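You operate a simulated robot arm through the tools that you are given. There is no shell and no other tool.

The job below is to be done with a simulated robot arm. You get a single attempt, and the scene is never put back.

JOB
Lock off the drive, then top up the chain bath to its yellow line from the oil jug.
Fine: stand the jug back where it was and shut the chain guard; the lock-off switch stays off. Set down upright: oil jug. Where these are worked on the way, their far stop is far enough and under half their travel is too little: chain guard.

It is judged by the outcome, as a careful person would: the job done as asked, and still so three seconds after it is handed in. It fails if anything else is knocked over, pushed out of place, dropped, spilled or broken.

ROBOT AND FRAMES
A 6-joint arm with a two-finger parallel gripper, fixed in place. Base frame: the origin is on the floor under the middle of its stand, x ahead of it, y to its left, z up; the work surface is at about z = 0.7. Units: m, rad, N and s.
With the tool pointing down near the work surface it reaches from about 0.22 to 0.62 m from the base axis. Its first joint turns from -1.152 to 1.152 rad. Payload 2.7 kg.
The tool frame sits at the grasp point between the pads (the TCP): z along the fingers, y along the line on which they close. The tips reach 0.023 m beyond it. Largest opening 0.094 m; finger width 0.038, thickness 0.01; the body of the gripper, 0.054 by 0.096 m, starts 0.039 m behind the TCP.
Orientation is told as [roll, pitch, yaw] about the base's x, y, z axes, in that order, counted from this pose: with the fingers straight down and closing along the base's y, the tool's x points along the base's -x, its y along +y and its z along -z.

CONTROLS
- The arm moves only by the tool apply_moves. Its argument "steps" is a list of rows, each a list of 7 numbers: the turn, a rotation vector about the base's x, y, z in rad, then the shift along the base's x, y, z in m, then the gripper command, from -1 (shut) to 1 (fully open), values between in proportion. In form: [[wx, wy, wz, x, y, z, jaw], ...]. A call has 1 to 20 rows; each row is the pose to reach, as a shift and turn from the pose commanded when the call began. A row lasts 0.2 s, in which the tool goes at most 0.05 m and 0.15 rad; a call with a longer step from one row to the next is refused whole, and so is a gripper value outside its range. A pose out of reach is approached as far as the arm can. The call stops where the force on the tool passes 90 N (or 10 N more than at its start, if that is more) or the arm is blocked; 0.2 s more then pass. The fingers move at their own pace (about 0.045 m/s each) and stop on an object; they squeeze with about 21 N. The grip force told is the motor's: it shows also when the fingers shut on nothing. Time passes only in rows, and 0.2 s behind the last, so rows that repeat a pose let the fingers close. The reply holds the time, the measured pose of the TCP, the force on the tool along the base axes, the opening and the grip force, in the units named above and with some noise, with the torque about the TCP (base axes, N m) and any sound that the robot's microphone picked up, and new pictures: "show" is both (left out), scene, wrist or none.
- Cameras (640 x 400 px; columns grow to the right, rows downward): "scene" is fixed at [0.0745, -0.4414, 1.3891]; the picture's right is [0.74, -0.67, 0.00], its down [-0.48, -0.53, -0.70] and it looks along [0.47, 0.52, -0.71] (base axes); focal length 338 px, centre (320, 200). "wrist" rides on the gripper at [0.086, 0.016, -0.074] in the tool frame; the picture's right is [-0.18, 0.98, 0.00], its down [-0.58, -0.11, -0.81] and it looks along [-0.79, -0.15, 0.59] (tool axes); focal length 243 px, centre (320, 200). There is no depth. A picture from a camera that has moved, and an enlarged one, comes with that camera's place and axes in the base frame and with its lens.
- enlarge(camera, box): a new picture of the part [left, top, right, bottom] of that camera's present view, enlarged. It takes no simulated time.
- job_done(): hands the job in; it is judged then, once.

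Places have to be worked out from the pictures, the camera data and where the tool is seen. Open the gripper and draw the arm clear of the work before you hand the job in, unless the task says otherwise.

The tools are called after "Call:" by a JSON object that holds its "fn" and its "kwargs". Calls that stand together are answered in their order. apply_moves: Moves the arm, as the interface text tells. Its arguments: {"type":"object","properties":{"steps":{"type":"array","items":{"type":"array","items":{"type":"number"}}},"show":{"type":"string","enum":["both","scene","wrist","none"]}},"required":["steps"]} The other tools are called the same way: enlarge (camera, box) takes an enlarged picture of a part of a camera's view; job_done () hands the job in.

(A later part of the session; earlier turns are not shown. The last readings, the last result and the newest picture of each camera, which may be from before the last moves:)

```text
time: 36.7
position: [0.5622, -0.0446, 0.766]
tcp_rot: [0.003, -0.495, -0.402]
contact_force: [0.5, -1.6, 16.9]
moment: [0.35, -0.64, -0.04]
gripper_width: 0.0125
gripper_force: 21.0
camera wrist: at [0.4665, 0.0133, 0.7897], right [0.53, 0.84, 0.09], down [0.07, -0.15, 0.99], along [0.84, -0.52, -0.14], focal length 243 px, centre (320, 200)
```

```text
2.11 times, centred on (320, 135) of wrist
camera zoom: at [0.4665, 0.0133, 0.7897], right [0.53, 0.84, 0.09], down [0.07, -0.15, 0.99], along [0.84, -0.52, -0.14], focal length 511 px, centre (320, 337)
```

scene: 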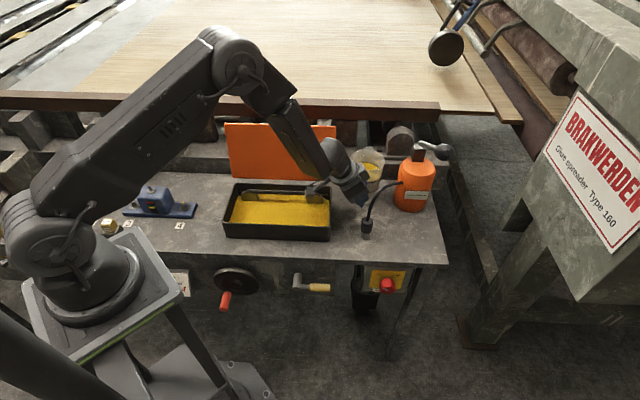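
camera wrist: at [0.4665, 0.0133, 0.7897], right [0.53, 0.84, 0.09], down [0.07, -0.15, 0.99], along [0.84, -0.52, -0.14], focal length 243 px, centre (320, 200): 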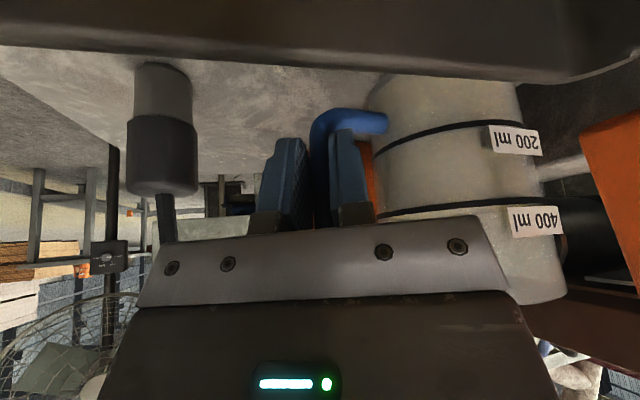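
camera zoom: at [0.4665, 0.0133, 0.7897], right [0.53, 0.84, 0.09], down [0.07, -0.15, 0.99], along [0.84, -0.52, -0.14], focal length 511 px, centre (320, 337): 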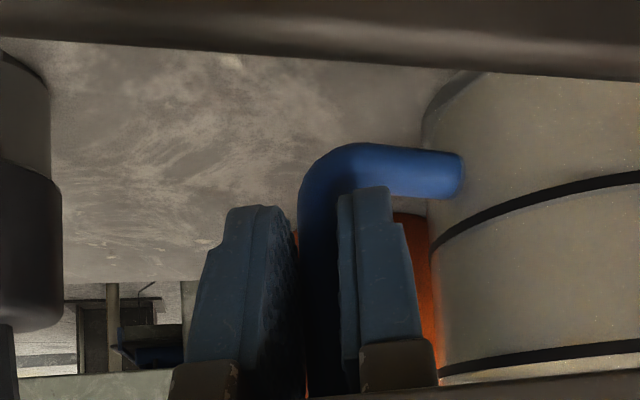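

Pushing back down met 17 N of resistance but lifting met none, and the motor force is half the usual, so this isn't a proper pinch. I'll reopen and re-close once, watching the width and force.

Call:
{"fn": "apply_moves", "kwargs": {"steps": [[0, 0, 0, 0, 0, 0, -0.34], [0, 0, 0, 0, 0, 0, -0.34], [0, 0, 0, 0, 0, 0, -0.34]], "show": "wrist"}}

Call:
{"fn": "enlarge", "kwargs": {"camera": "wrist", "box": [220, 40, 420, 230]}}

Call:
{"fn": "enlarge", "kwargs": {"camera": "scene", "box": [335, 165, 415, 215]}}

```text
time: 37.5
position: [0.5614, -0.0437, 0.7656]
tcp_rot: [-0.002, -0.492, -0.4]
contact_force: [0.5, 0.1, 0.0]
moment: [0.01, -0.02, 0.0]
gripper_width: 0.0311
gripper_force: 0.0
camera wrist: at [0.4658, 0.0134, 0.7889], right [0.53, 0.84, 0.09], down [0.08, -0.15, 0.99], along [0.84, -0.52, -0.15], focal length 243 px, centre (320, 200)
```

wrist: 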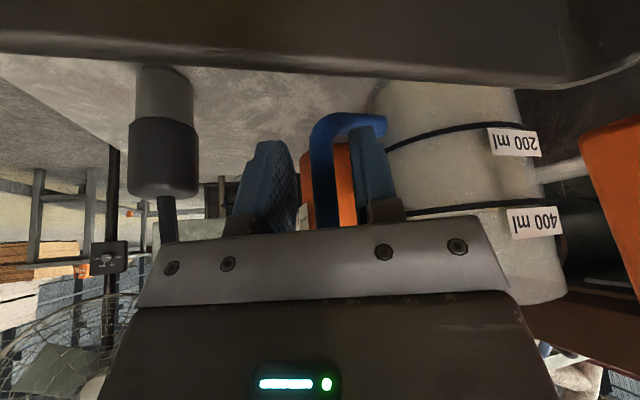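

```text
2.11 times, centred on (320, 135) of wrist
camera zoom: at [0.4658, 0.0134, 0.7889], right [0.53, 0.84, 0.09], down [0.08, -0.15, 0.99], along [0.84, -0.52, -0.15], focal length 511 px, centre (320, 337)
```

zoom: 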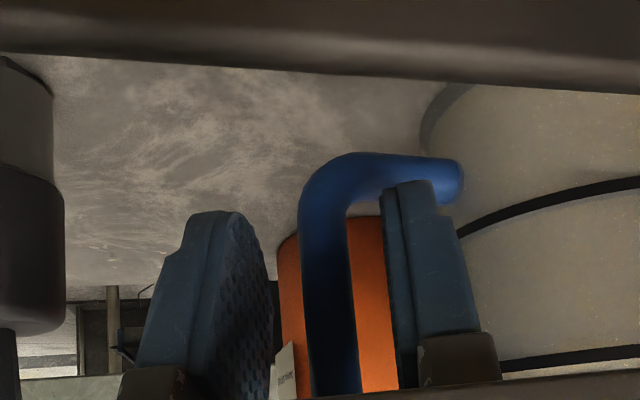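

```text
8.00 times, centred on (375, 190) of scene
camera zoom: at [0.0745, -0.4414, 1.3891], right [0.74, -0.67, 0.0], down [-0.48, -0.53, -0.7], along [0.47, 0.52, -0.71], focal length 2706 px, centre (-120, 280)
```

zoom: 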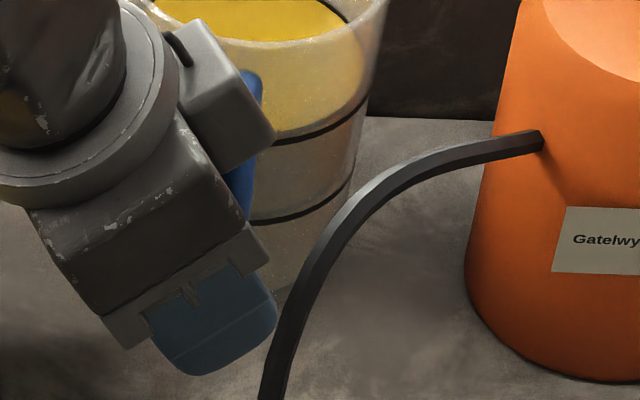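

Reopened cleanly, jug still in place. I'll close again and lift in tiny steps, reading the force each time to see how the load builds up.

Call:
{"fn": "apply_moves", "kwargs": {"steps": [[0, 0, 0, 0, 0, 0, -1], [0, 0, 0, 0, 0, 0, -1], [0, 0, 0, 0, 0, 0, -1], [0, 0, 0, 0, 0, 0, -1], [0, 0, 0, 0, 0, 0, -1]], "show": "none"}}

Call:
{"fn": "apply_moves", "kwargs": {"steps": [[0, 0, 0, 0, 0, 0.002, -1]], "show": "none"}}

Call:
{"fn": "apply_moves", "kwargs": {"steps": [[0, 0, 0, 0, 0, 0.002, -1]], "show": "none"}}

Call:
{"fn": "apply_moves", "kwargs": {"steps": [[0, 0, 0, 0, 0, 0.002, -1]], "show": "wrist"}}

```text
time: 38.7
position: [0.562, -0.0429, 0.7643]
tcp_rot: [-0.001, -0.494, -0.403]
contact_force: [-0.2, 0.5, 0.0]
moment: [0.0, 0.04, -0.02]
gripper_width: 0.0125
gripper_force: 20.5
```

```text
time: 39.1
position: [0.5607, -0.043, 0.7665]
tcp_rot: [-0.001, -0.492, -0.402]
contact_force: [-0.1, -0.1, 0.5]
moment: [-0.17, 0.27, 0.0]
gripper_width: 0.0124
gripper_force: 20.9
```

```text
time: 39.5
position: [0.5621, -0.0428, 0.7691]
tcp_rot: [-0.002, -0.494, -0.403]
contact_force: [0.1, 0.1, -3.2]
moment: [-0.17, 0.34, 0.0]
gripper_width: 0.0126
gripper_force: 21.0
```

```text
time: 39.9
position: [0.5616, -0.0427, 0.7708]
tcp_rot: [0.0, -0.492, -0.399]
contact_force: [0.5, 0.0, -4.4]
moment: [-0.16, 0.28, -0.01]
gripper_width: 0.0124
gripper_force: 20.6
camera wrist: at [0.4661, 0.0137, 0.7952], right [0.53, 0.84, 0.09], down [0.08, -0.15, 0.99], along [0.84, -0.52, -0.15], focal length 243 px, centre (320, 200)
```

wrist: 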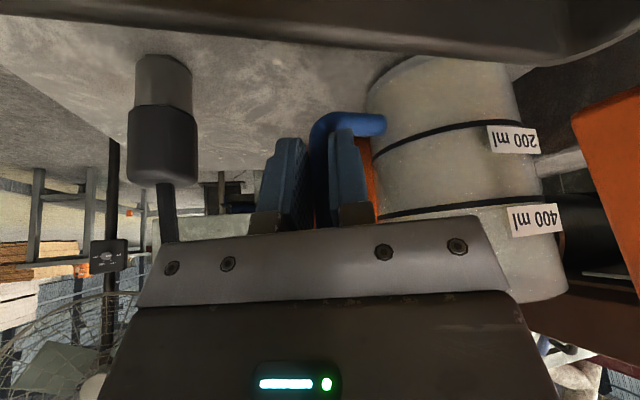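

This time the load is building (-4.4 N) and the jug is staying with the gripper. I'll keep raising it gently.

Call:
{"fn": "apply_moves", "kwargs": {"steps": [[0, 0, 0, 0, 0, 0.001, -1], [0, 0, 0, 0, 0, 0.002, -1], [0, 0, 0, 0, 0, 0.003, -1]], "show": "none"}}

Call:
{"fn": "apply_moves", "kwargs": {"steps": [[0, 0, 0, 0, 0, 0.001, -1], [0, 0, 0, 0, 0, 0.002, -1], [0, 0, 0, 0, 0, 0.003, -1]]}}

Call:
{"fn": "enlarge", "kwargs": {"camera": "scene", "box": [335, 140, 415, 190]}}

Call:
{"fn": "enlarge", "kwargs": {"camera": "scene", "box": [335, 165, 415, 215]}}

```text
time: 40.7
position: [0.5619, -0.0429, 0.7745]
tcp_rot: [0.001, -0.495, -0.401]
contact_force: [0.1, 0.8, -4.2]
moment: [-0.17, 0.28, -0.01]
gripper_width: 0.0125
gripper_force: 21.5
```

```text
time: 41.5
position: [0.5611, -0.0434, 0.7766]
tcp_rot: [0.0, -0.494, -0.4]
contact_force: [0.3, -0.2, -4.1]
moment: [-0.17, 0.25, 0.04]
gripper_width: 0.0124
gripper_force: 20.9
camera wrist: at [0.4662, 0.0137, 0.8013], right [0.53, 0.84, 0.09], down [0.08, -0.15, 0.99], along [0.84, -0.52, -0.15], focal length 243 px, centre (320, 200)
```

scene: 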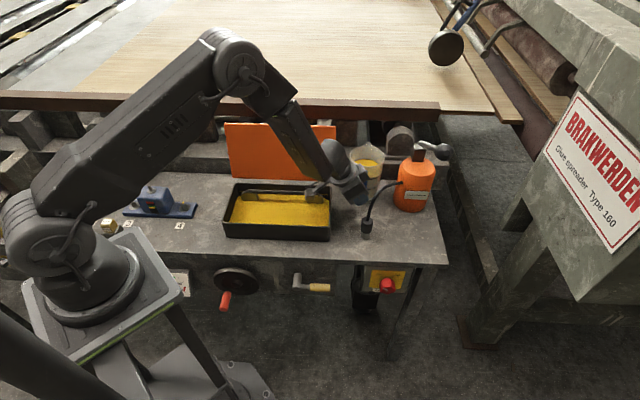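
wrist: 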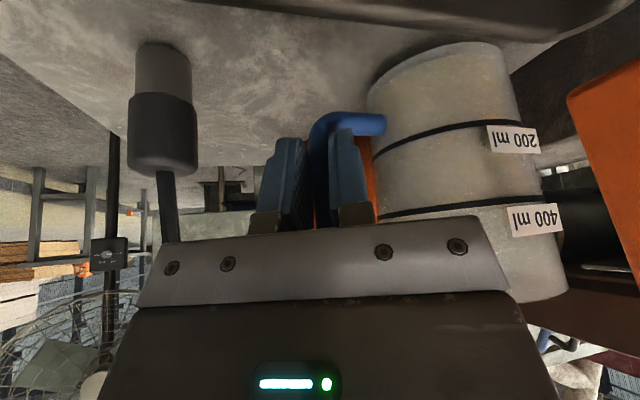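

```text
8.00 times, centred on (375, 165) of scene
camera zoom: at [0.0746, -0.4414, 1.3891], right [0.74, -0.67, 0.0], down [-0.48, -0.53, -0.7], along [0.47, 0.52, -0.71], focal length 2706 px, centre (-120, 480)
```

zoom: 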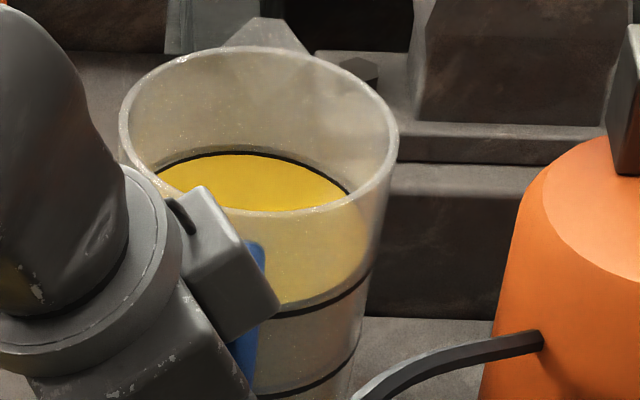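

```text
8.00 times, centred on (375, 190) of scene
camera zoom: at [0.0746, -0.4414, 1.3891], right [0.74, -0.67, 0.0], down [-0.48, -0.53, -0.7], along [0.47, 0.52, -0.71], focal length 2706 px, centre (-120, 280)
```

zoom: 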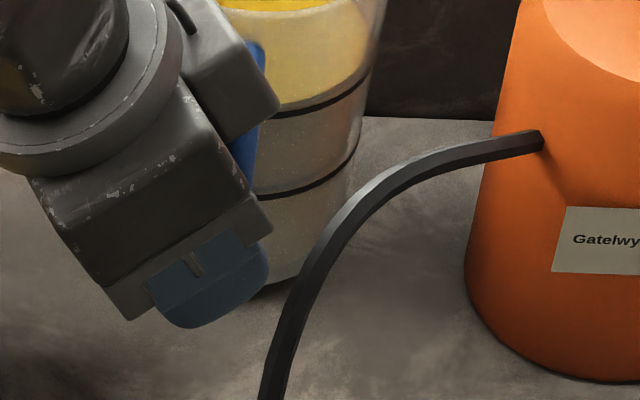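

The jug is now cleanly off the bench and upright, weighing about 4.2 N. I'll lift it smoothly to clear the hose and the bath rim.

Call:
{"fn": "apply_moves", "kwargs": {"steps": [[0, 0, 0, 0, 0, 0.002, -1], [0, 0, 0, 0, 0, 0.005, -1], [0, 0, 0, 0, 0, 0.009, -1], [0, 0, 0, 0, 0, 0.014, -1], [0, 0, 0, 0, 0, 0.02, -1], [0, 0, 0, 0, 0, 0.027, -1], [0, 0, 0, 0, 0, 0.035, -1], [0, 0, 0, 0, 0, 0.044, -1], [0, 0, 0, 0, 0, 0.053, -1], [0, 0, 0, 0, 0, 0.062, -1], [0, 0, 0, 0, 0, 0.071, -1], [0, 0, 0, 0, 0, 0.08, -1], [0, 0, 0, 0, 0, 0.089, -1], [0, 0, 0, 0, 0, 0.098, -1], [0, 0, 0, 0, 0, 0.107, -1], [0, 0, 0, 0, 0, 0.116, -1], [0, 0, 0, 0, 0, 0.124, -1], [0, 0, 0, 0, 0, 0.131, -1], [0, 0, 0, 0, 0, 0.136, -1], [0, 0, 0, 0, 0, 0.138, -1]]}}

Call:
{"fn": "enlarge", "kwargs": {"camera": "scene", "box": [310, 90, 430, 210]}}

```text
time: 45.7
position: [0.5629, -0.0438, 0.9144]
tcp_rot: [0.0, -0.493, -0.401]
contact_force: [-0.5, -0.2, -4.7]
moment: [-0.16, 0.25, 0.01]
gripper_width: 0.0122
gripper_force: 20.1
camera wrist: at [0.4662, 0.0139, 0.9389], right [0.53, 0.84, 0.09], down [0.08, -0.15, 0.99], along [0.84, -0.52, -0.15], focal length 243 px, centre (320, 200)
```

scene: 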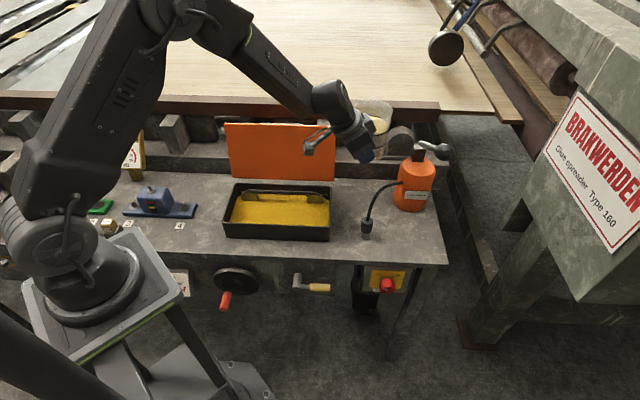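
wrist: 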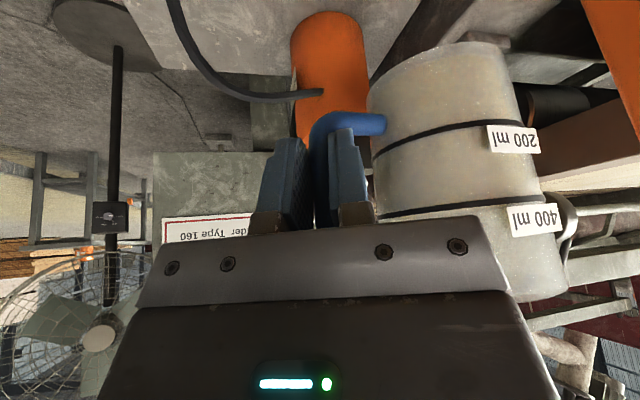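

```text
3.33 times, centred on (370, 150) of scene
camera zoom: at [0.0746, -0.4414, 1.3891], right [0.74, -0.67, 0.0], down [-0.48, -0.53, -0.7], along [0.47, 0.52, -0.71], focal length 1127 px, centre (153, 367)
```

zoom: 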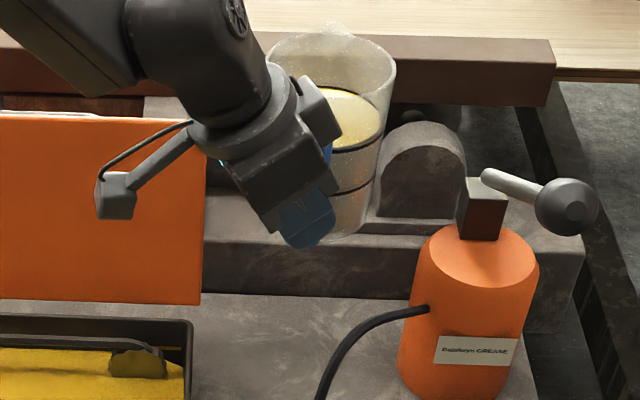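

The jug is upright and the grip steady. I'll carry it up a bit and towards the front first, to keep clear of the open lid and the hose, then left towards the bath.

Call:
{"fn": "apply_moves", "kwargs": {"steps": [[0, 0, 0, 0, 0, 0.003, -1], [0, 0, 0, 0, 0, 0.008, -1], [0, 0, 0, -0.002, -0.002, 0.014, -1], [0, 0, 0, -0.005, -0.005, 0.02, -1], [0, 0, 0, -0.01, -0.01, 0.026, -1], [0, 0, 0, -0.016, -0.016, 0.03, -1], [0, 0, 0, -0.023, -0.023, 0.032, -1], [0, 0, 0, -0.031, -0.031, 0.032, -1], [0, 0, 0, -0.039, -0.039, 0.032, -1], [0, 0, 0, -0.048, -0.046, 0.032, -1], [0, 0, 0, -0.058, -0.052, 0.032, -1], [0, 0, 0, -0.069, -0.055, 0.032, -1], [0, 0, 0, -0.081, -0.056, 0.032, -1], [0, 0, 0, -0.093, -0.055, 0.032, -1], [0, 0, 0, -0.105, -0.052, 0.032, -1], [0, 0, 0, -0.117, -0.047, 0.032, -1], [0, 0, 0, -0.128, -0.041, 0.032, -1], [0, 0, 0, -0.138, -0.035, 0.032, -1], [0, 0, 0, -0.146, -0.03, 0.032, -1], [0, 0, 0, -0.15, -0.027, 0.032, -1]]}}

Call:
{"fn": "enlarge", "kwargs": {"camera": "scene", "box": [210, 90, 370, 250]}}

```text
time: 49.9
position: [0.4111, -0.071, 0.9464]
tcp_rot: [0.002, -0.494, -0.401]
contact_force: [-1.1, 0.6, -4.2]
moment: [-0.18, 0.29, -0.02]
gripper_width: 0.0123
gripper_force: 20.8
camera wrist: at [0.316, -0.0135, 0.9713], right [0.53, 0.84, 0.09], down [0.08, -0.15, 0.99], along [0.84, -0.52, -0.15], focal length 243 px, centre (320, 200)
```

scene: 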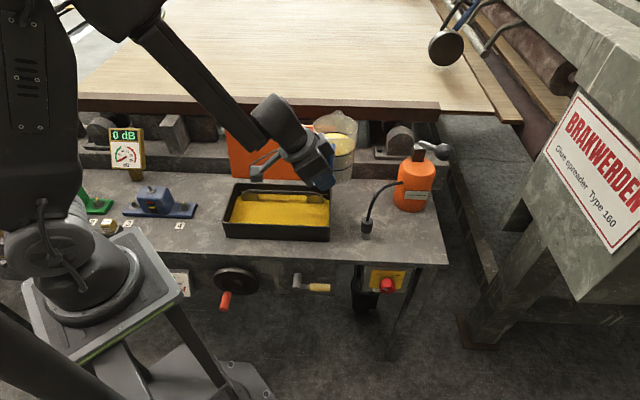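
wrist: 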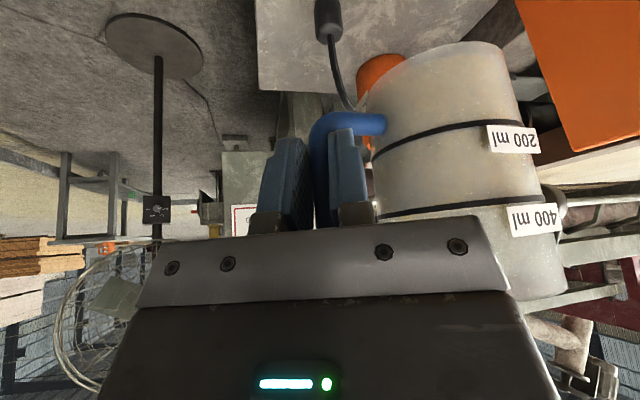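

```text
2.50 times, centred on (290, 170) of scene
camera zoom: at [0.0745, -0.4414, 1.3891], right [0.74, -0.67, 0.0], down [-0.48, -0.53, -0.7], along [0.47, 0.52, -0.71], focal length 846 px, centre (395, 275)
```

zoom: 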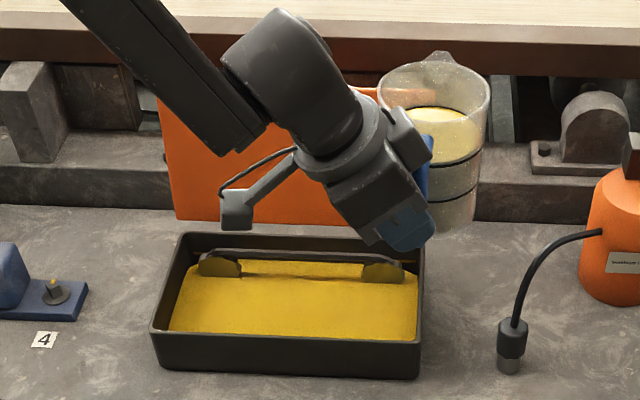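

All steady; the jug is over the right end of the bath. I'll bring the spout over the bath from the front and start a gentle 15° tilt, still too little to pour.

Call:
{"fn": "apply_moves", "kwargs": {"steps": [[-0.002, 0.002, 0, -0.0009, 0.0001, -0.0002, -1], [-0.007, 0.007, 0, -0.0034, 0.0006, -0.0006, -1], [-0.017, 0.017, 0, -0.0077, 0.0013, -0.0014, -1], [-0.028, 0.028, 0, -0.0129, 0.0022, -0.0022, -1], [-0.041, 0.041, 0, -0.0189, 0.0032, -0.0033, -1], [-0.0555, 0.0555, 0, -0.0257, 0.0043, -0.0045, -1], [-0.07, 0.07, 0, -0.0326, 0.0055, -0.0057, -1], [-0.085, 0.085, 0, -0.0395, 0.0066, -0.0069, -1], [-0.1, 0.1, 0, -0.0463, 0.0078, -0.0081, -1], [-0.115, 0.115, 0, -0.0532, 0.0089, -0.0093, -1], [-0.13, 0.13, 0, -0.06, 0.0101, -0.0105, -1], [-0.144, 0.144, 0, -0.0669, 0.0112, -0.0117, -1], [-0.157, 0.157, 0, -0.0729, 0.0122, -0.0128, -1], [-0.168, 0.168, 0, -0.0781, 0.0131, -0.0137, -1], [-0.178, 0.178, 0, -0.0824, 0.0138, -0.0144, -1], [-0.183, 0.183, 0, -0.085, 0.0143, -0.0149, -1], [-0.185, 0.185, 0, -0.0858, 0.0144, -0.015, -1]]}}

Call:
{"fn": "enlarge", "kwargs": {"camera": "scene", "box": [210, 90, 370, 250]}}

```text
time: 53.5
position: [0.3267, -0.0567, 0.932]
tcp_rot: [-0.261, -0.381, -0.289]
contact_force: [-0.2, 0.6, -4.2]
moment: [-0.14, 0.29, 0.03]
gripper_width: 0.0124
gripper_force: 20.8
camera wrist: at [0.2364, 0.0063, 0.9626], right [0.53, 0.83, -0.17], down [0.26, 0.03, 0.97], along [0.81, -0.55, -0.2], focal length 243 px, centre (320, 200)
```

scene: 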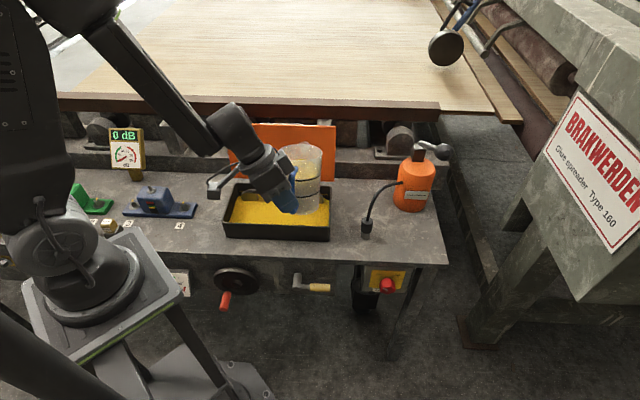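
wrist: 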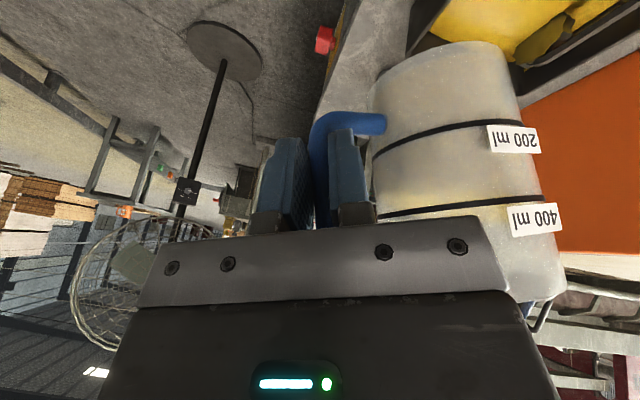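

```text
2.50 times, centred on (290, 170) of scene
camera zoom: at [0.0745, -0.4414, 1.3891], right [0.74, -0.67, 0.0], down [-0.48, -0.53, -0.7], along [0.47, 0.52, -0.71], focal length 846 px, centre (395, 275)
```

zoom: 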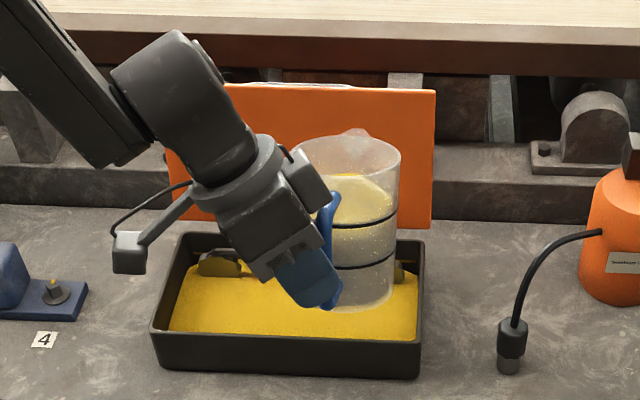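

The jug is over the bath tilted 15° and nothing has flowed yet. I'll lower the spout and tilt to about 27°, just short of pouring, then look closely.

Call:
{"fn": "apply_moves", "kwargs": {"steps": [[-0.006, 0.006, 0, -0.0006, -0.0006, -0.0013, -1], [-0.02, 0.02, 0, -0.0022, -0.0022, -0.0046, -1], [-0.037, 0.037, 0, -0.0042, -0.0042, -0.009, -1], [-0.055, 0.055, 0, -0.0063, -0.0063, -0.0134, -1], [-0.072, 0.072, 0, -0.0083, -0.0083, -0.0176, -1], [-0.087, 0.087, 0, -0.01, -0.01, -0.0211, -1], [-0.1, 0.1, 0, -0.0112, -0.0112, -0.0234, -1], [-0.113, 0.113, 0, -0.0123, -0.0123, -0.0252, -1], [-0.125, 0.125, 0, -0.0133, -0.0133, -0.0266, -1], [-0.136, 0.136, 0, -0.0142, -0.0142, -0.0276, -1], [-0.145, 0.145, 0, -0.015, -0.015, -0.0283, -1], [-0.148, 0.148, 0, -0.0152, -0.0152, -0.0285, -1]]}}

Call:
{"fn": "enlarge", "kwargs": {"camera": "scene", "box": [210, 130, 350, 250]}}

Call:
{"fn": "enlarge", "kwargs": {"camera": "wrist", "box": [360, 0, 640, 200]}}

```text
time: 56.1
position: [0.3106, -0.0705, 0.902]
tcp_rot: [-0.452, -0.276, -0.226]
contact_force: [0.2, -0.2, -3.3]
moment: [-0.15, 0.26, -0.03]
gripper_width: 0.0125
gripper_force: 21.0
camera wrist: at [0.2251, -0.0042, 0.937], right [0.49, 0.8, -0.36], down [0.4, 0.17, 0.9], along [0.78, -0.58, -0.23], focal length 243 px, centre (320, 200)
```

scene: 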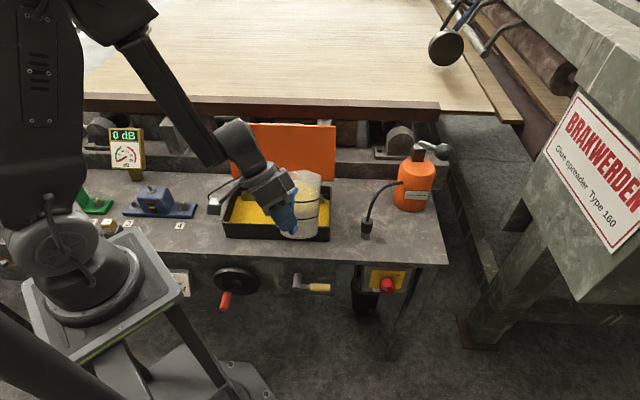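
wrist: 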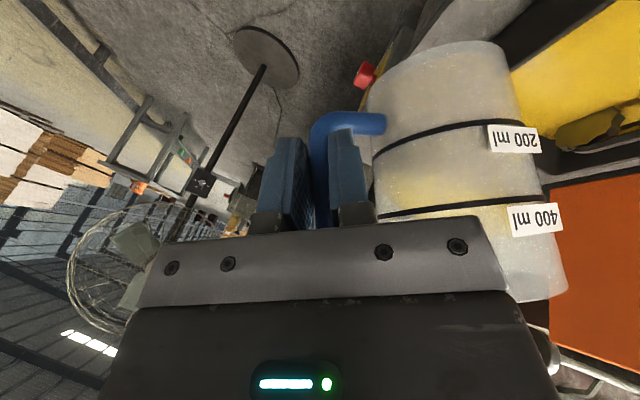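

```text
3.33 times, centred on (280, 190) of scene
camera zoom: at [0.0745, -0.4414, 1.3891], right [0.74, -0.67, 0.0], down [-0.48, -0.53, -0.7], along [0.47, 0.52, -0.71], focal length 1127 px, centre (453, 233)
```

zoom: 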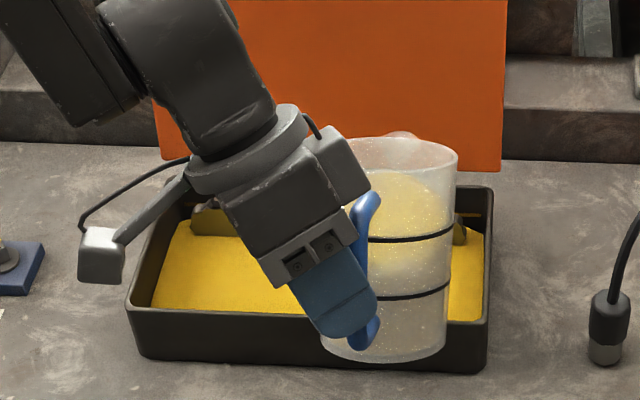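

```text
2.00 times, centred on (500, 100) of wrist
camera zoom: at [0.2251, -0.0042, 0.937], right [0.49, 0.8, -0.36], down [0.4, 0.17, 0.9], along [0.78, -0.58, -0.23], focal length 485 px, centre (-40, 400)
```

zoom: 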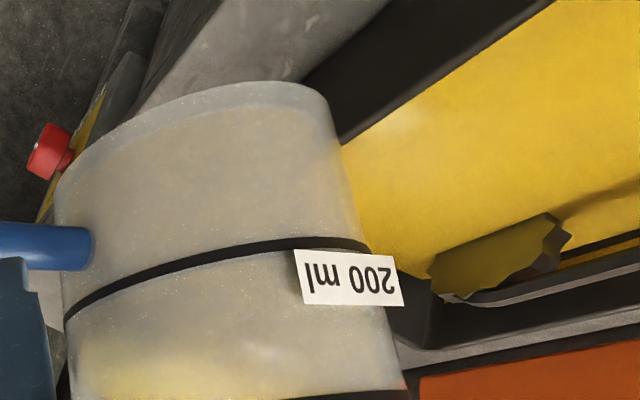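

The right-hand end of the yellow line is visible beside the jug, so I can watch the level there. I'll tilt a few more degrees and check.

Call:
{"fn": "apply_moves", "kwargs": {"steps": [[-0.012, 0.012, 0, -0.0004, -0.0004, 0.0006, -1], [-0.025, 0.025, 0, -0.0009, -0.0009, 0.0015, -1], [-0.037, 0.037, 0, -0.0013, -0.0013, 0.0024, -1]], "show": "scene"}}

Call:
{"fn": "enlarge", "kwargs": {"camera": "scene", "box": [300, 178, 340, 218]}}

Call:
{"fn": "enlarge", "kwargs": {"camera": "scene", "box": [210, 130, 350, 250]}}

```text
time: 56.9
position: [0.3096, -0.0725, 0.9052]
tcp_rot: [-0.498, -0.247, -0.214]
contact_force: [0.0, -0.6, -4.5]
moment: [-0.16, 0.26, 0.04]
gripper_width: 0.0123
gripper_force: 21.3
```

scene: 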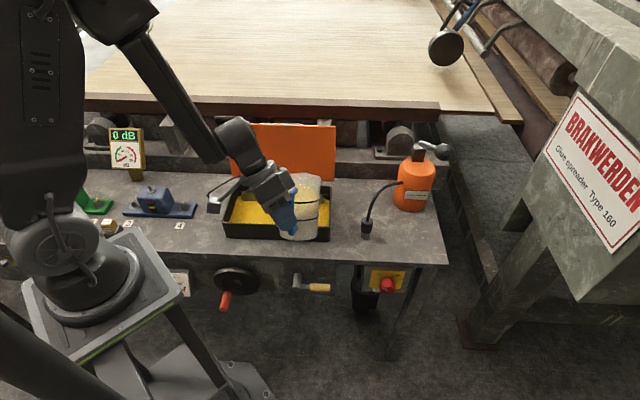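

```text
10.00 times, centred on (320, 198) of scene
camera zoom: at [0.0745, -0.4414, 1.3891], right [0.74, -0.67, 0.0], down [-0.48, -0.53, -0.7], along [0.47, 0.52, -0.71], focal length 3382 px, centre (320, 220)
```

zoom: 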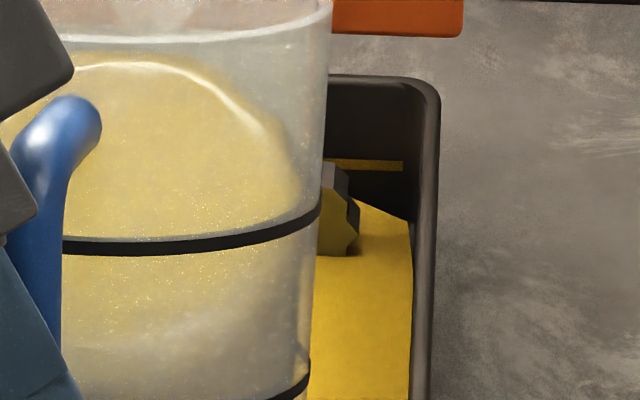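

```text
3.33 times, centred on (280, 190) of scene
camera zoom: at [0.0745, -0.4414, 1.3891], right [0.74, -0.67, 0.0], down [-0.48, -0.53, -0.7], along [0.47, 0.52, -0.71], focal length 1127 px, centre (453, 233)
```

zoom: 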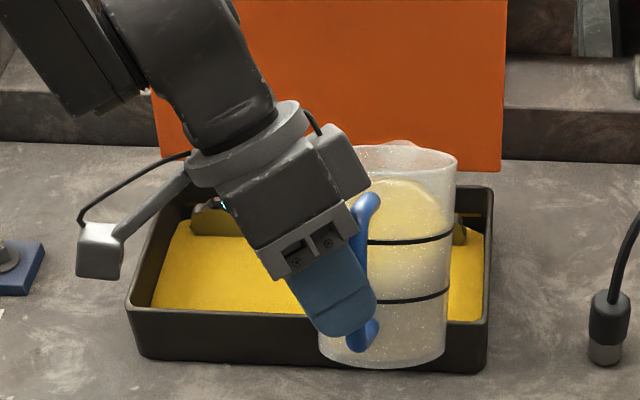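

No flow yet; the line is still about 6 mm above the oil. I'll tilt about 3° more.

Call:
{"fn": "apply_moves", "kwargs": {"steps": [[-0.012, 0.012, 0, 0, 0, 0.0018, -1], [-0.025, 0.025, 0, 0, 0, 0.0037, -1], [-0.037, 0.037, 0, 0.0001, 0.0001, 0.0056, -1]], "show": "scene"}}

Call:
{"fn": "enlarge", "kwargs": {"camera": "scene", "box": [300, 178, 340, 218]}}

Call:
{"fn": "enlarge", "kwargs": {"camera": "scene", "box": [270, 140, 340, 200]}}

```text
time: 57.7
position: [0.3093, -0.0726, 0.9106]
tcp_rot: [-0.542, -0.219, -0.205]
contact_force: [0.3, -0.2, -3.9]
moment: [-0.11, 0.27, 0.0]
gripper_width: 0.0123
gripper_force: 21.1
```

scene: 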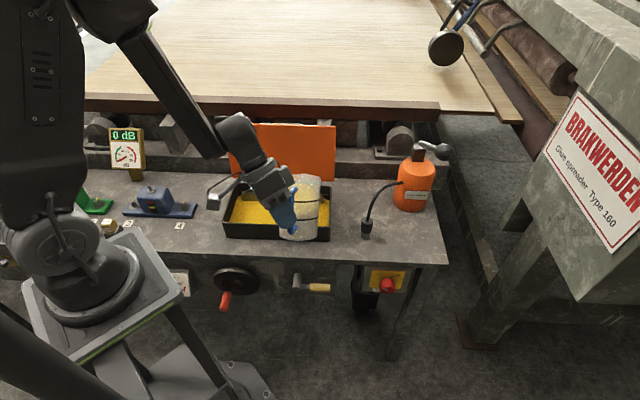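

```text
10.00 times, centred on (320, 198) of scene
camera zoom: at [0.0745, -0.4414, 1.3891], right [0.74, -0.67, 0.0], down [-0.48, -0.53, -0.7], along [0.47, 0.52, -0.71], focal length 3382 px, centre (320, 220)
```

zoom: 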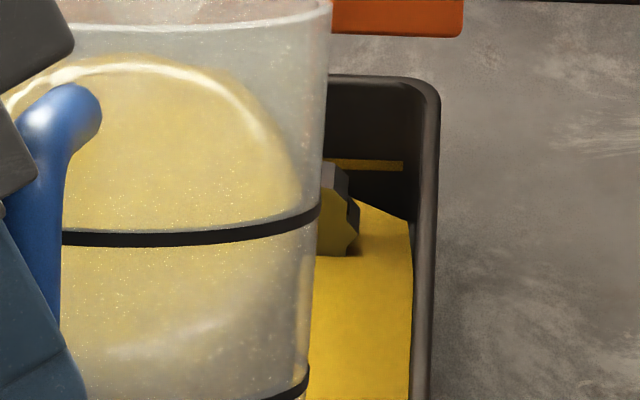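

```text
6.67 times, centred on (305, 170) of scene
camera zoom: at [0.0745, -0.4414, 1.3891], right [0.74, -0.67, 0.0], down [-0.48, -0.53, -0.7], along [0.47, 0.52, -0.71], focal length 2255 px, centre (420, 400)
```

zoom: 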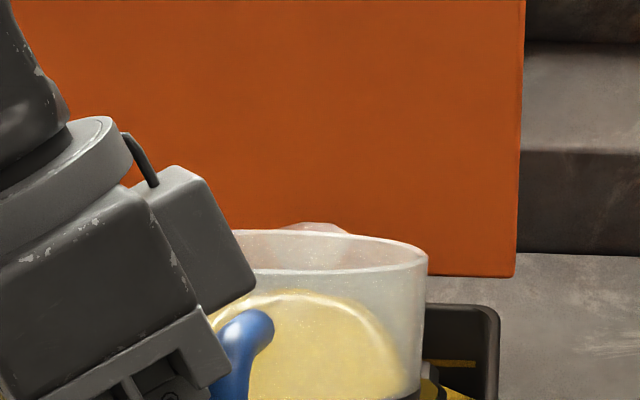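

Still no flow at 33°. I'll continue in 3° steps.

Call:
{"fn": "apply_moves", "kwargs": {"steps": [[-0.012, 0.012, 0, 0.0005, 0.0005, 0.0028, -1], [-0.025, 0.025, 0, 0.001, 0.001, 0.0056, -1], [-0.037, 0.037, 0, 0.0015, 0.0015, 0.0084, -1]], "show": "none"}}

Call:
{"fn": "enlarge", "kwargs": {"camera": "scene", "box": [300, 178, 340, 218]}}

Call:
{"fn": "enlarge", "kwargs": {"camera": "scene", "box": [210, 130, 350, 250]}}

```text
time: 58.5
position: [0.3124, -0.072, 0.9193]
tcp_rot: [-0.588, -0.19, -0.196]
contact_force: [0.5, 0.2, -5.1]
moment: [-0.13, 0.23, -0.03]
gripper_width: 0.0123
gripper_force: 20.8
```

```text
10.00 times, centred on (320, 198) of scene
camera zoom: at [0.0745, -0.4414, 1.3891], right [0.74, -0.67, 0.0], down [-0.48, -0.53, -0.7], along [0.47, 0.52, -0.71], focal length 3382 px, centre (320, 220)
```

zoom: 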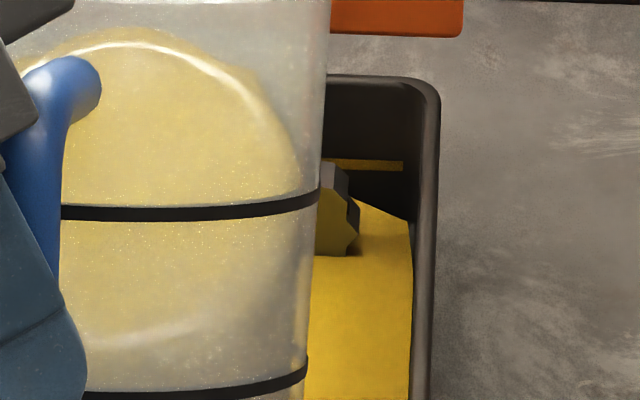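

```text
3.33 times, centred on (280, 190) of scene
camera zoom: at [0.0745, -0.4414, 1.3891], right [0.74, -0.67, 0.0], down [-0.48, -0.53, -0.7], along [0.47, 0.52, -0.71], focal length 1127 px, centre (453, 233)
```

zoom: 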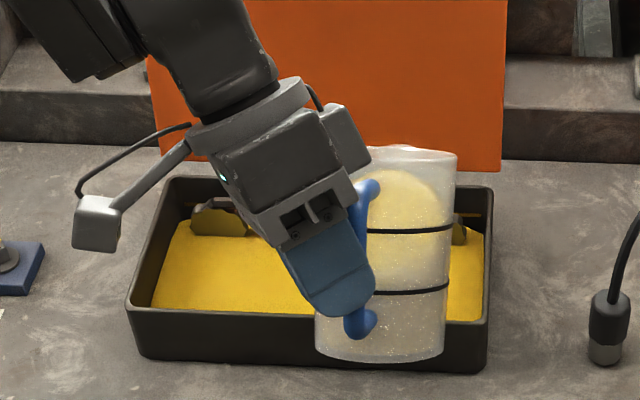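

Still nothing at 36°; on to 40°.

Call:
{"fn": "apply_moves", "kwargs": {"steps": [[-0.016, 0.016, 0, 0.0008, 0.0008, 0.0036, -1], [-0.033, 0.033, 0, 0.0016, 0.0016, 0.0072, -1], [-0.0494, 0.0494, 0, 0.0025, 0.0025, 0.0108, -1]], "show": "wrist"}}

Call:
{"fn": "enlarge", "kwargs": {"camera": "scene", "box": [300, 178, 340, 218]}}

Call:
{"fn": "enlarge", "kwargs": {"camera": "scene", "box": [210, 130, 350, 250]}}

```text
time: 59.3
position: [0.3134, -0.0684, 0.9309]
tcp_rot: [-0.646, -0.152, -0.187]
contact_force: [0.1, 0.0, -4.5]
moment: [-0.09, 0.24, 0.03]
gripper_width: 0.0125
gripper_force: 20.7
camera wrist: at [0.2338, 0.0043, 0.9662], right [0.41, 0.72, -0.56], down [0.53, 0.31, 0.79], along [0.74, -0.62, -0.26], focal length 243 px, centre (320, 200)
```

wrist: 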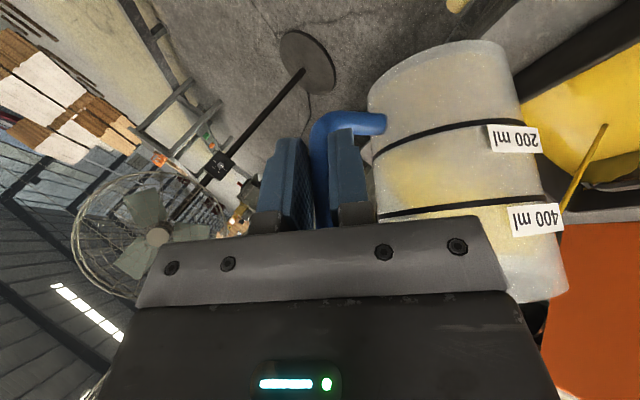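

```text
10.00 times, centred on (320, 198) of scene
camera zoom: at [0.0745, -0.4414, 1.3891], right [0.74, -0.67, 0.0], down [-0.48, -0.53, -0.7], along [0.47, 0.52, -0.71], focal length 3382 px, centre (320, 220)
```

zoom: 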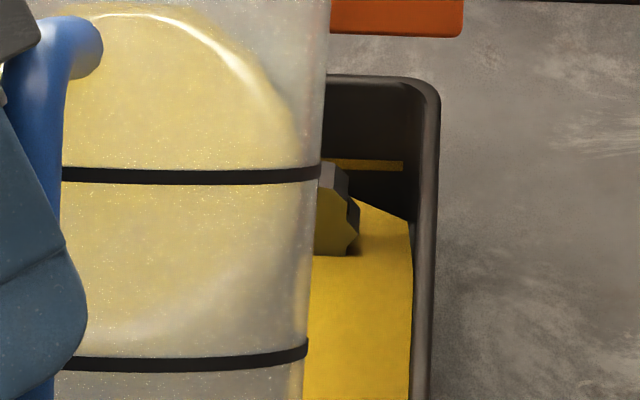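

```text
3.33 times, centred on (280, 190) of scene
camera zoom: at [0.0745, -0.4414, 1.3891], right [0.74, -0.67, 0.0], down [-0.48, -0.53, -0.7], along [0.47, 0.52, -0.71], focal length 1127 px, centre (453, 233)
```

zoom: 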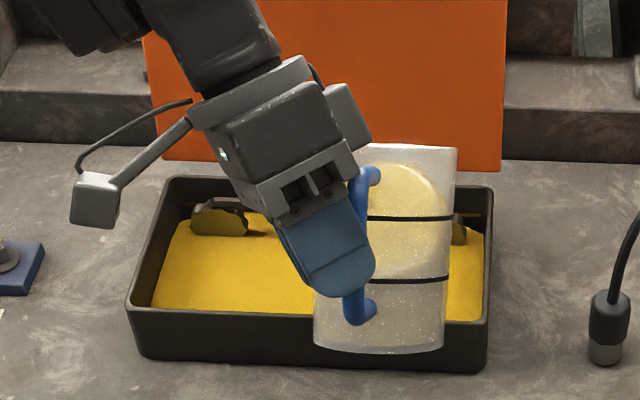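

Oil has started: the wrist view shows a thin stream falling into the bath at about f≈0.335. I'll hold this tilt and watch the level.

Call:
{"fn": "apply_moves", "kwargs": {"steps": [[0, 0, 0, 0, 0, 0, -1], [0, 0, 0, 0, 0, 0, -1], [0, 0, 0, 0, 0, 0, -1], [0, 0, 0, 0, 0, 0, -1]], "show": "wrist"}}

Call:
{"fn": "enlarge", "kwargs": {"camera": "scene", "box": [300, 178, 340, 218]}}

```text
time: 60.3
position: [0.3145, -0.0687, 0.9304]
tcp_rot: [-0.646, -0.151, -0.187]
contact_force: [-0.4, -0.1, -4.7]
moment: [-0.1, 0.22, 0.01]
gripper_width: 0.0125
gripper_force: 21.4
camera wrist: at [0.2337, 0.0042, 0.9661], right [0.41, 0.72, -0.56], down [0.53, 0.3, 0.79], along [0.74, -0.62, -0.26], focal length 243 px, centre (320, 200)
```

wrist: 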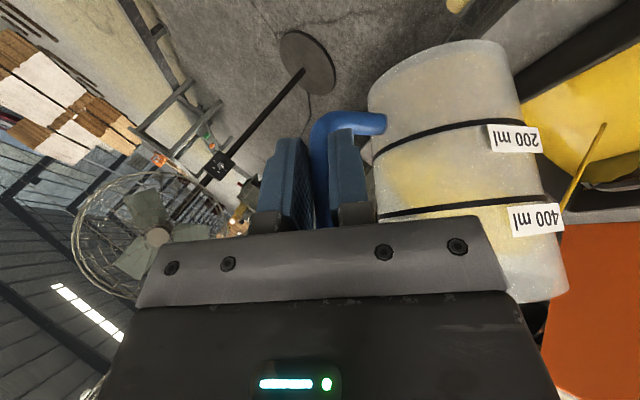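

```text
10.00 times, centred on (320, 198) of scene
camera zoom: at [0.0745, -0.4414, 1.3891], right [0.74, -0.67, 0.0], down [-0.48, -0.53, -0.7], along [0.47, 0.52, -0.71], focal length 3382 px, centre (320, 220)
```

zoom: 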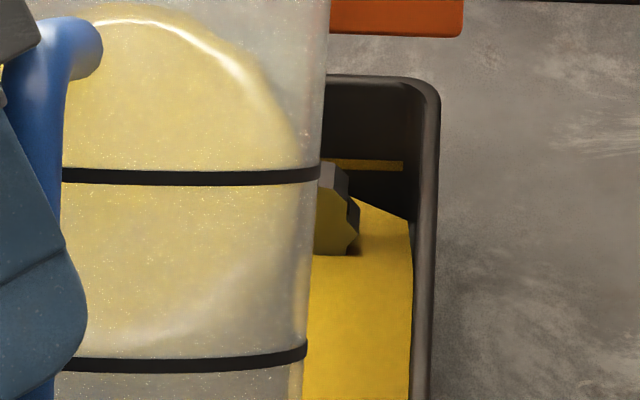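

Flow is slow and the bath level has barely changed. I'll tilt 3° more, hold about a second and check again.

Call:
{"fn": "apply_moves", "kwargs": {"steps": [[-0.012, 0.012, 0, 0.0007, 0.0007, 0.0026, -1], [-0.025, 0.025, 0, 0.0014, 0.0014, 0.0053, -1], [-0.037, 0.037, 0, 0.0022, 0.0022, 0.008, -1], [-0.037, 0.037, 0, 0.0022, 0.0022, 0.008, -1], [-0.037, 0.037, 0, 0.0022, 0.0022, 0.008, -1]], "show": "wrist"}}

Call:
{"fn": "enlarge", "kwargs": {"camera": "scene", "box": [300, 178, 340, 218]}}

```text
time: 61.5
position: [0.3154, -0.0659, 0.938]
tcp_rot: [-0.69, -0.123, -0.179]
contact_force: [-0.3, -0.5, -4.1]
moment: [-0.06, 0.18, 0.04]
gripper_width: 0.0124
gripper_force: 21.3
camera wrist: at [0.2371, 0.008, 0.9745], right [0.39, 0.7, -0.6], down [0.56, 0.33, 0.76], along [0.73, -0.63, -0.26], focal length 243 px, centre (320, 200)
```

wrist: 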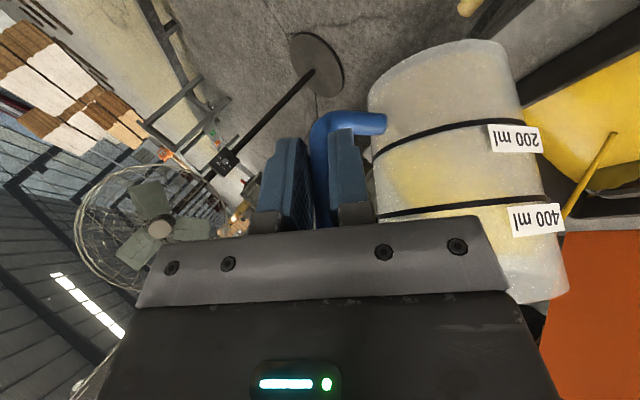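

```text
10.00 times, centred on (320, 198) of scene
camera zoom: at [0.0745, -0.4414, 1.3891], right [0.74, -0.67, 0.0], down [-0.48, -0.53, -0.7], along [0.47, 0.52, -0.71], focal length 3382 px, centre (320, 220)
```

zoom: 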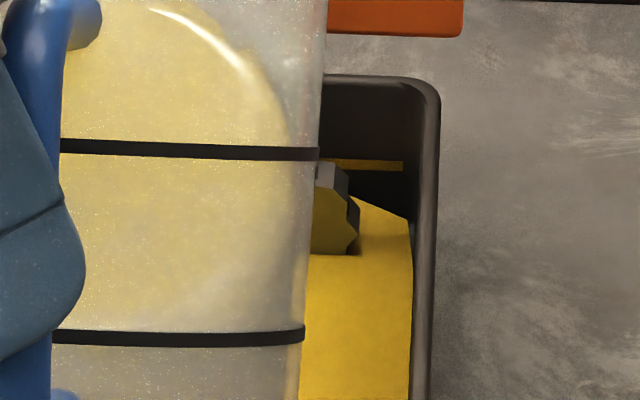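

The stream is steady but slow. I'll hold for two more seconds and measure the change.

Call:
{"fn": "apply_moves", "kwargs": {"steps": [[0, 0, 0, 0, 0, 0, -1], [0, 0, 0, 0, 0, 0, -1], [0, 0, 0, 0, 0, 0, -1], [0, 0, 0, 0, 0, 0, -1], [0, 0, 0, 0, 0, 0, -1], [0, 0, 0, 0, 0, 0, -1], [0, 0, 0, 0, 0, 0, -1], [0, 0, 0, 0, 0, 0, -1]], "show": "wrist"}}

Call:
{"fn": "enlarge", "kwargs": {"camera": "scene", "box": [300, 178, 340, 218]}}

Call:
{"fn": "enlarge", "kwargs": {"camera": "scene", "box": [218, 178, 282, 242]}}

```text
time: 63.3
position: [0.3159, -0.0665, 0.9376]
tcp_rot: [-0.69, -0.121, -0.18]
contact_force: [0.3, -0.3, -4.3]
moment: [-0.09, 0.19, 0.0]
gripper_width: 0.0122
gripper_force: 21.2
camera wrist: at [0.2371, 0.0079, 0.9744], right [0.39, 0.7, -0.6], down [0.56, 0.33, 0.76], along [0.73, -0.63, -0.26], focal length 243 px, centre (320, 200)
```

wrist: 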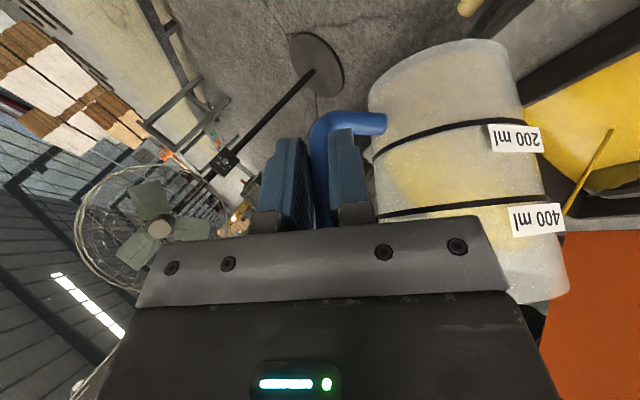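

```text
10.00 times, centred on (320, 198) of scene
camera zoom: at [0.0745, -0.4414, 1.3891], right [0.74, -0.67, 0.0], down [-0.48, -0.53, -0.7], along [0.47, 0.52, -0.71], focal length 3382 px, centre (320, 220)
```

zoom: 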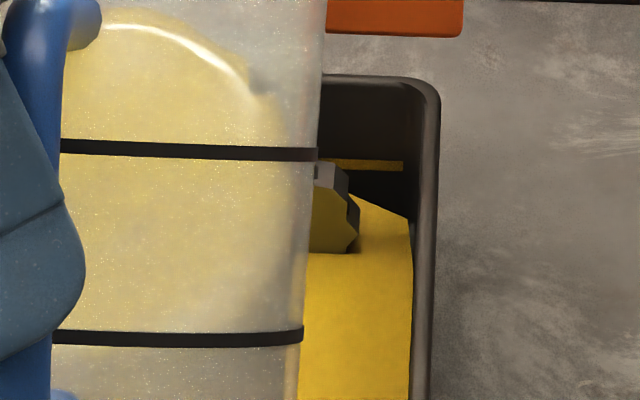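

```text
6.25 times, centred on (250, 210) of scene
camera zoom: at [0.0745, -0.4414, 1.3891], right [0.74, -0.67, 0.0], down [-0.48, -0.53, -0.7], along [0.47, 0.52, -0.71], focal length 2114 px, centre (758, 138)
```

zoom: 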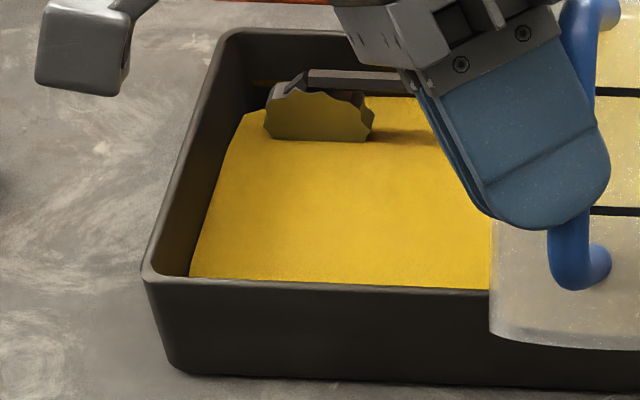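

The level has risen about 1.5 mm of the roughly 6 mm needed, and nothing is landing outside. I'll tilt to 48° gradually and hold.

Call:
{"fn": "apply_moves", "kwargs": {"steps": [[-0.012, 0.012, 0, 0.0008, 0.0008, 0.0025, -1], [-0.025, 0.025, 0, 0.0017, 0.0017, 0.0051, -1], [-0.037, 0.037, 0, 0.0026, 0.0026, 0.0077, -1], [-0.05, 0.05, 0, 0.0035, 0.0035, 0.0102, -1], [-0.0617, 0.0617, 0, 0.0043, 0.0043, 0.0127, -1], [-0.0617, 0.0617, 0, 0.0043, 0.0043, 0.0127, -1], [-0.0617, 0.0617, 0, 0.0043, 0.0043, 0.0127, -1], [-0.0617, 0.0617, 0, 0.0043, 0.0043, 0.0127, -1], [-0.0617, 0.0617, 0, 0.0043, 0.0043, 0.0127, -1]], "show": "both"}}

Call:
{"fn": "enlarge", "kwargs": {"camera": "scene", "box": [300, 178, 340, 218]}}

Call:
{"fn": "enlarge", "kwargs": {"camera": "scene", "box": [218, 178, 282, 242]}}

```text
time: 65.3
position: [0.3212, -0.0625, 0.9518]
tcp_rot: [-0.761, -0.072, -0.174]
contact_force: [0.8, 0.8, -4.7]
moment: [-0.07, 0.13, 0.01]
gripper_width: 0.0124
gripper_force: 20.6
camera wrist: at [0.2434, 0.0144, 0.9871], right [0.35, 0.66, -0.66], down [0.61, 0.38, 0.7], along [0.71, -0.65, -0.27], focal length 243 px, centre (320, 200)
```

scene: 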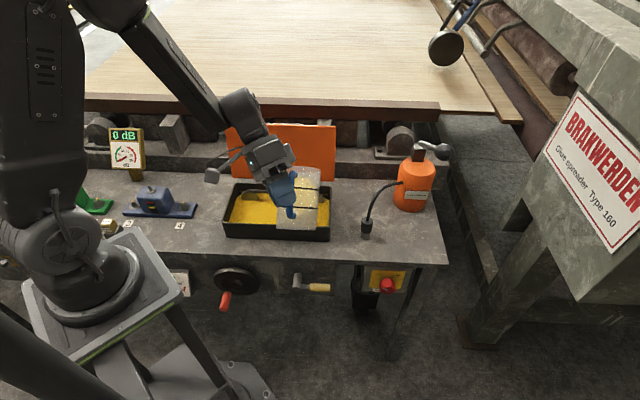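
wrist: 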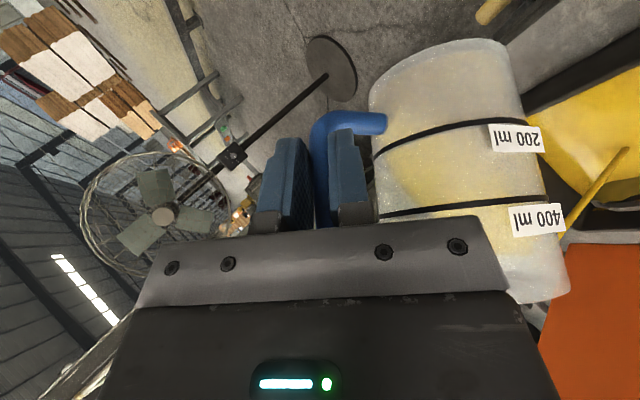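

```text
10.00 times, centred on (320, 198) of scene
camera zoom: at [0.0745, -0.4414, 1.3891], right [0.74, -0.67, 0.0], down [-0.48, -0.53, -0.7], along [0.47, 0.52, -0.71], focal length 3382 px, centre (320, 220)
```

zoom: 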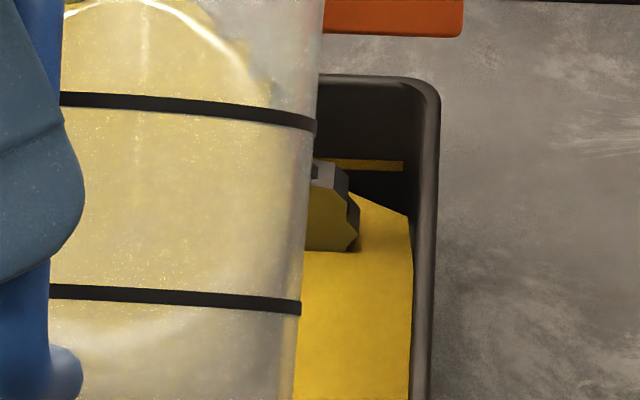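

```text
6.25 times, centred on (250, 210) of scene
camera zoom: at [0.0745, -0.4414, 1.3891], right [0.74, -0.67, 0.0], down [-0.48, -0.53, -0.7], along [0.47, 0.52, -0.71], focal length 2114 px, centre (758, 138)
```

zoom: 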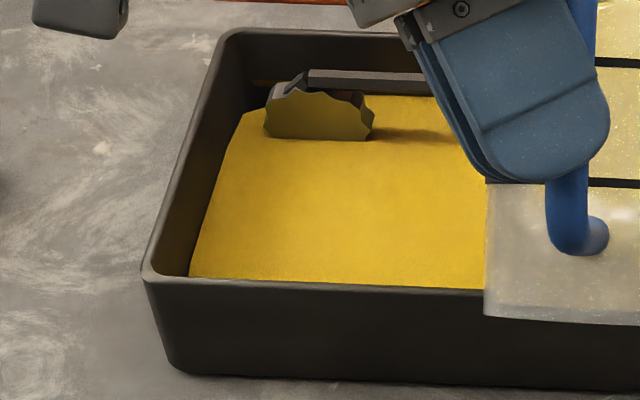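

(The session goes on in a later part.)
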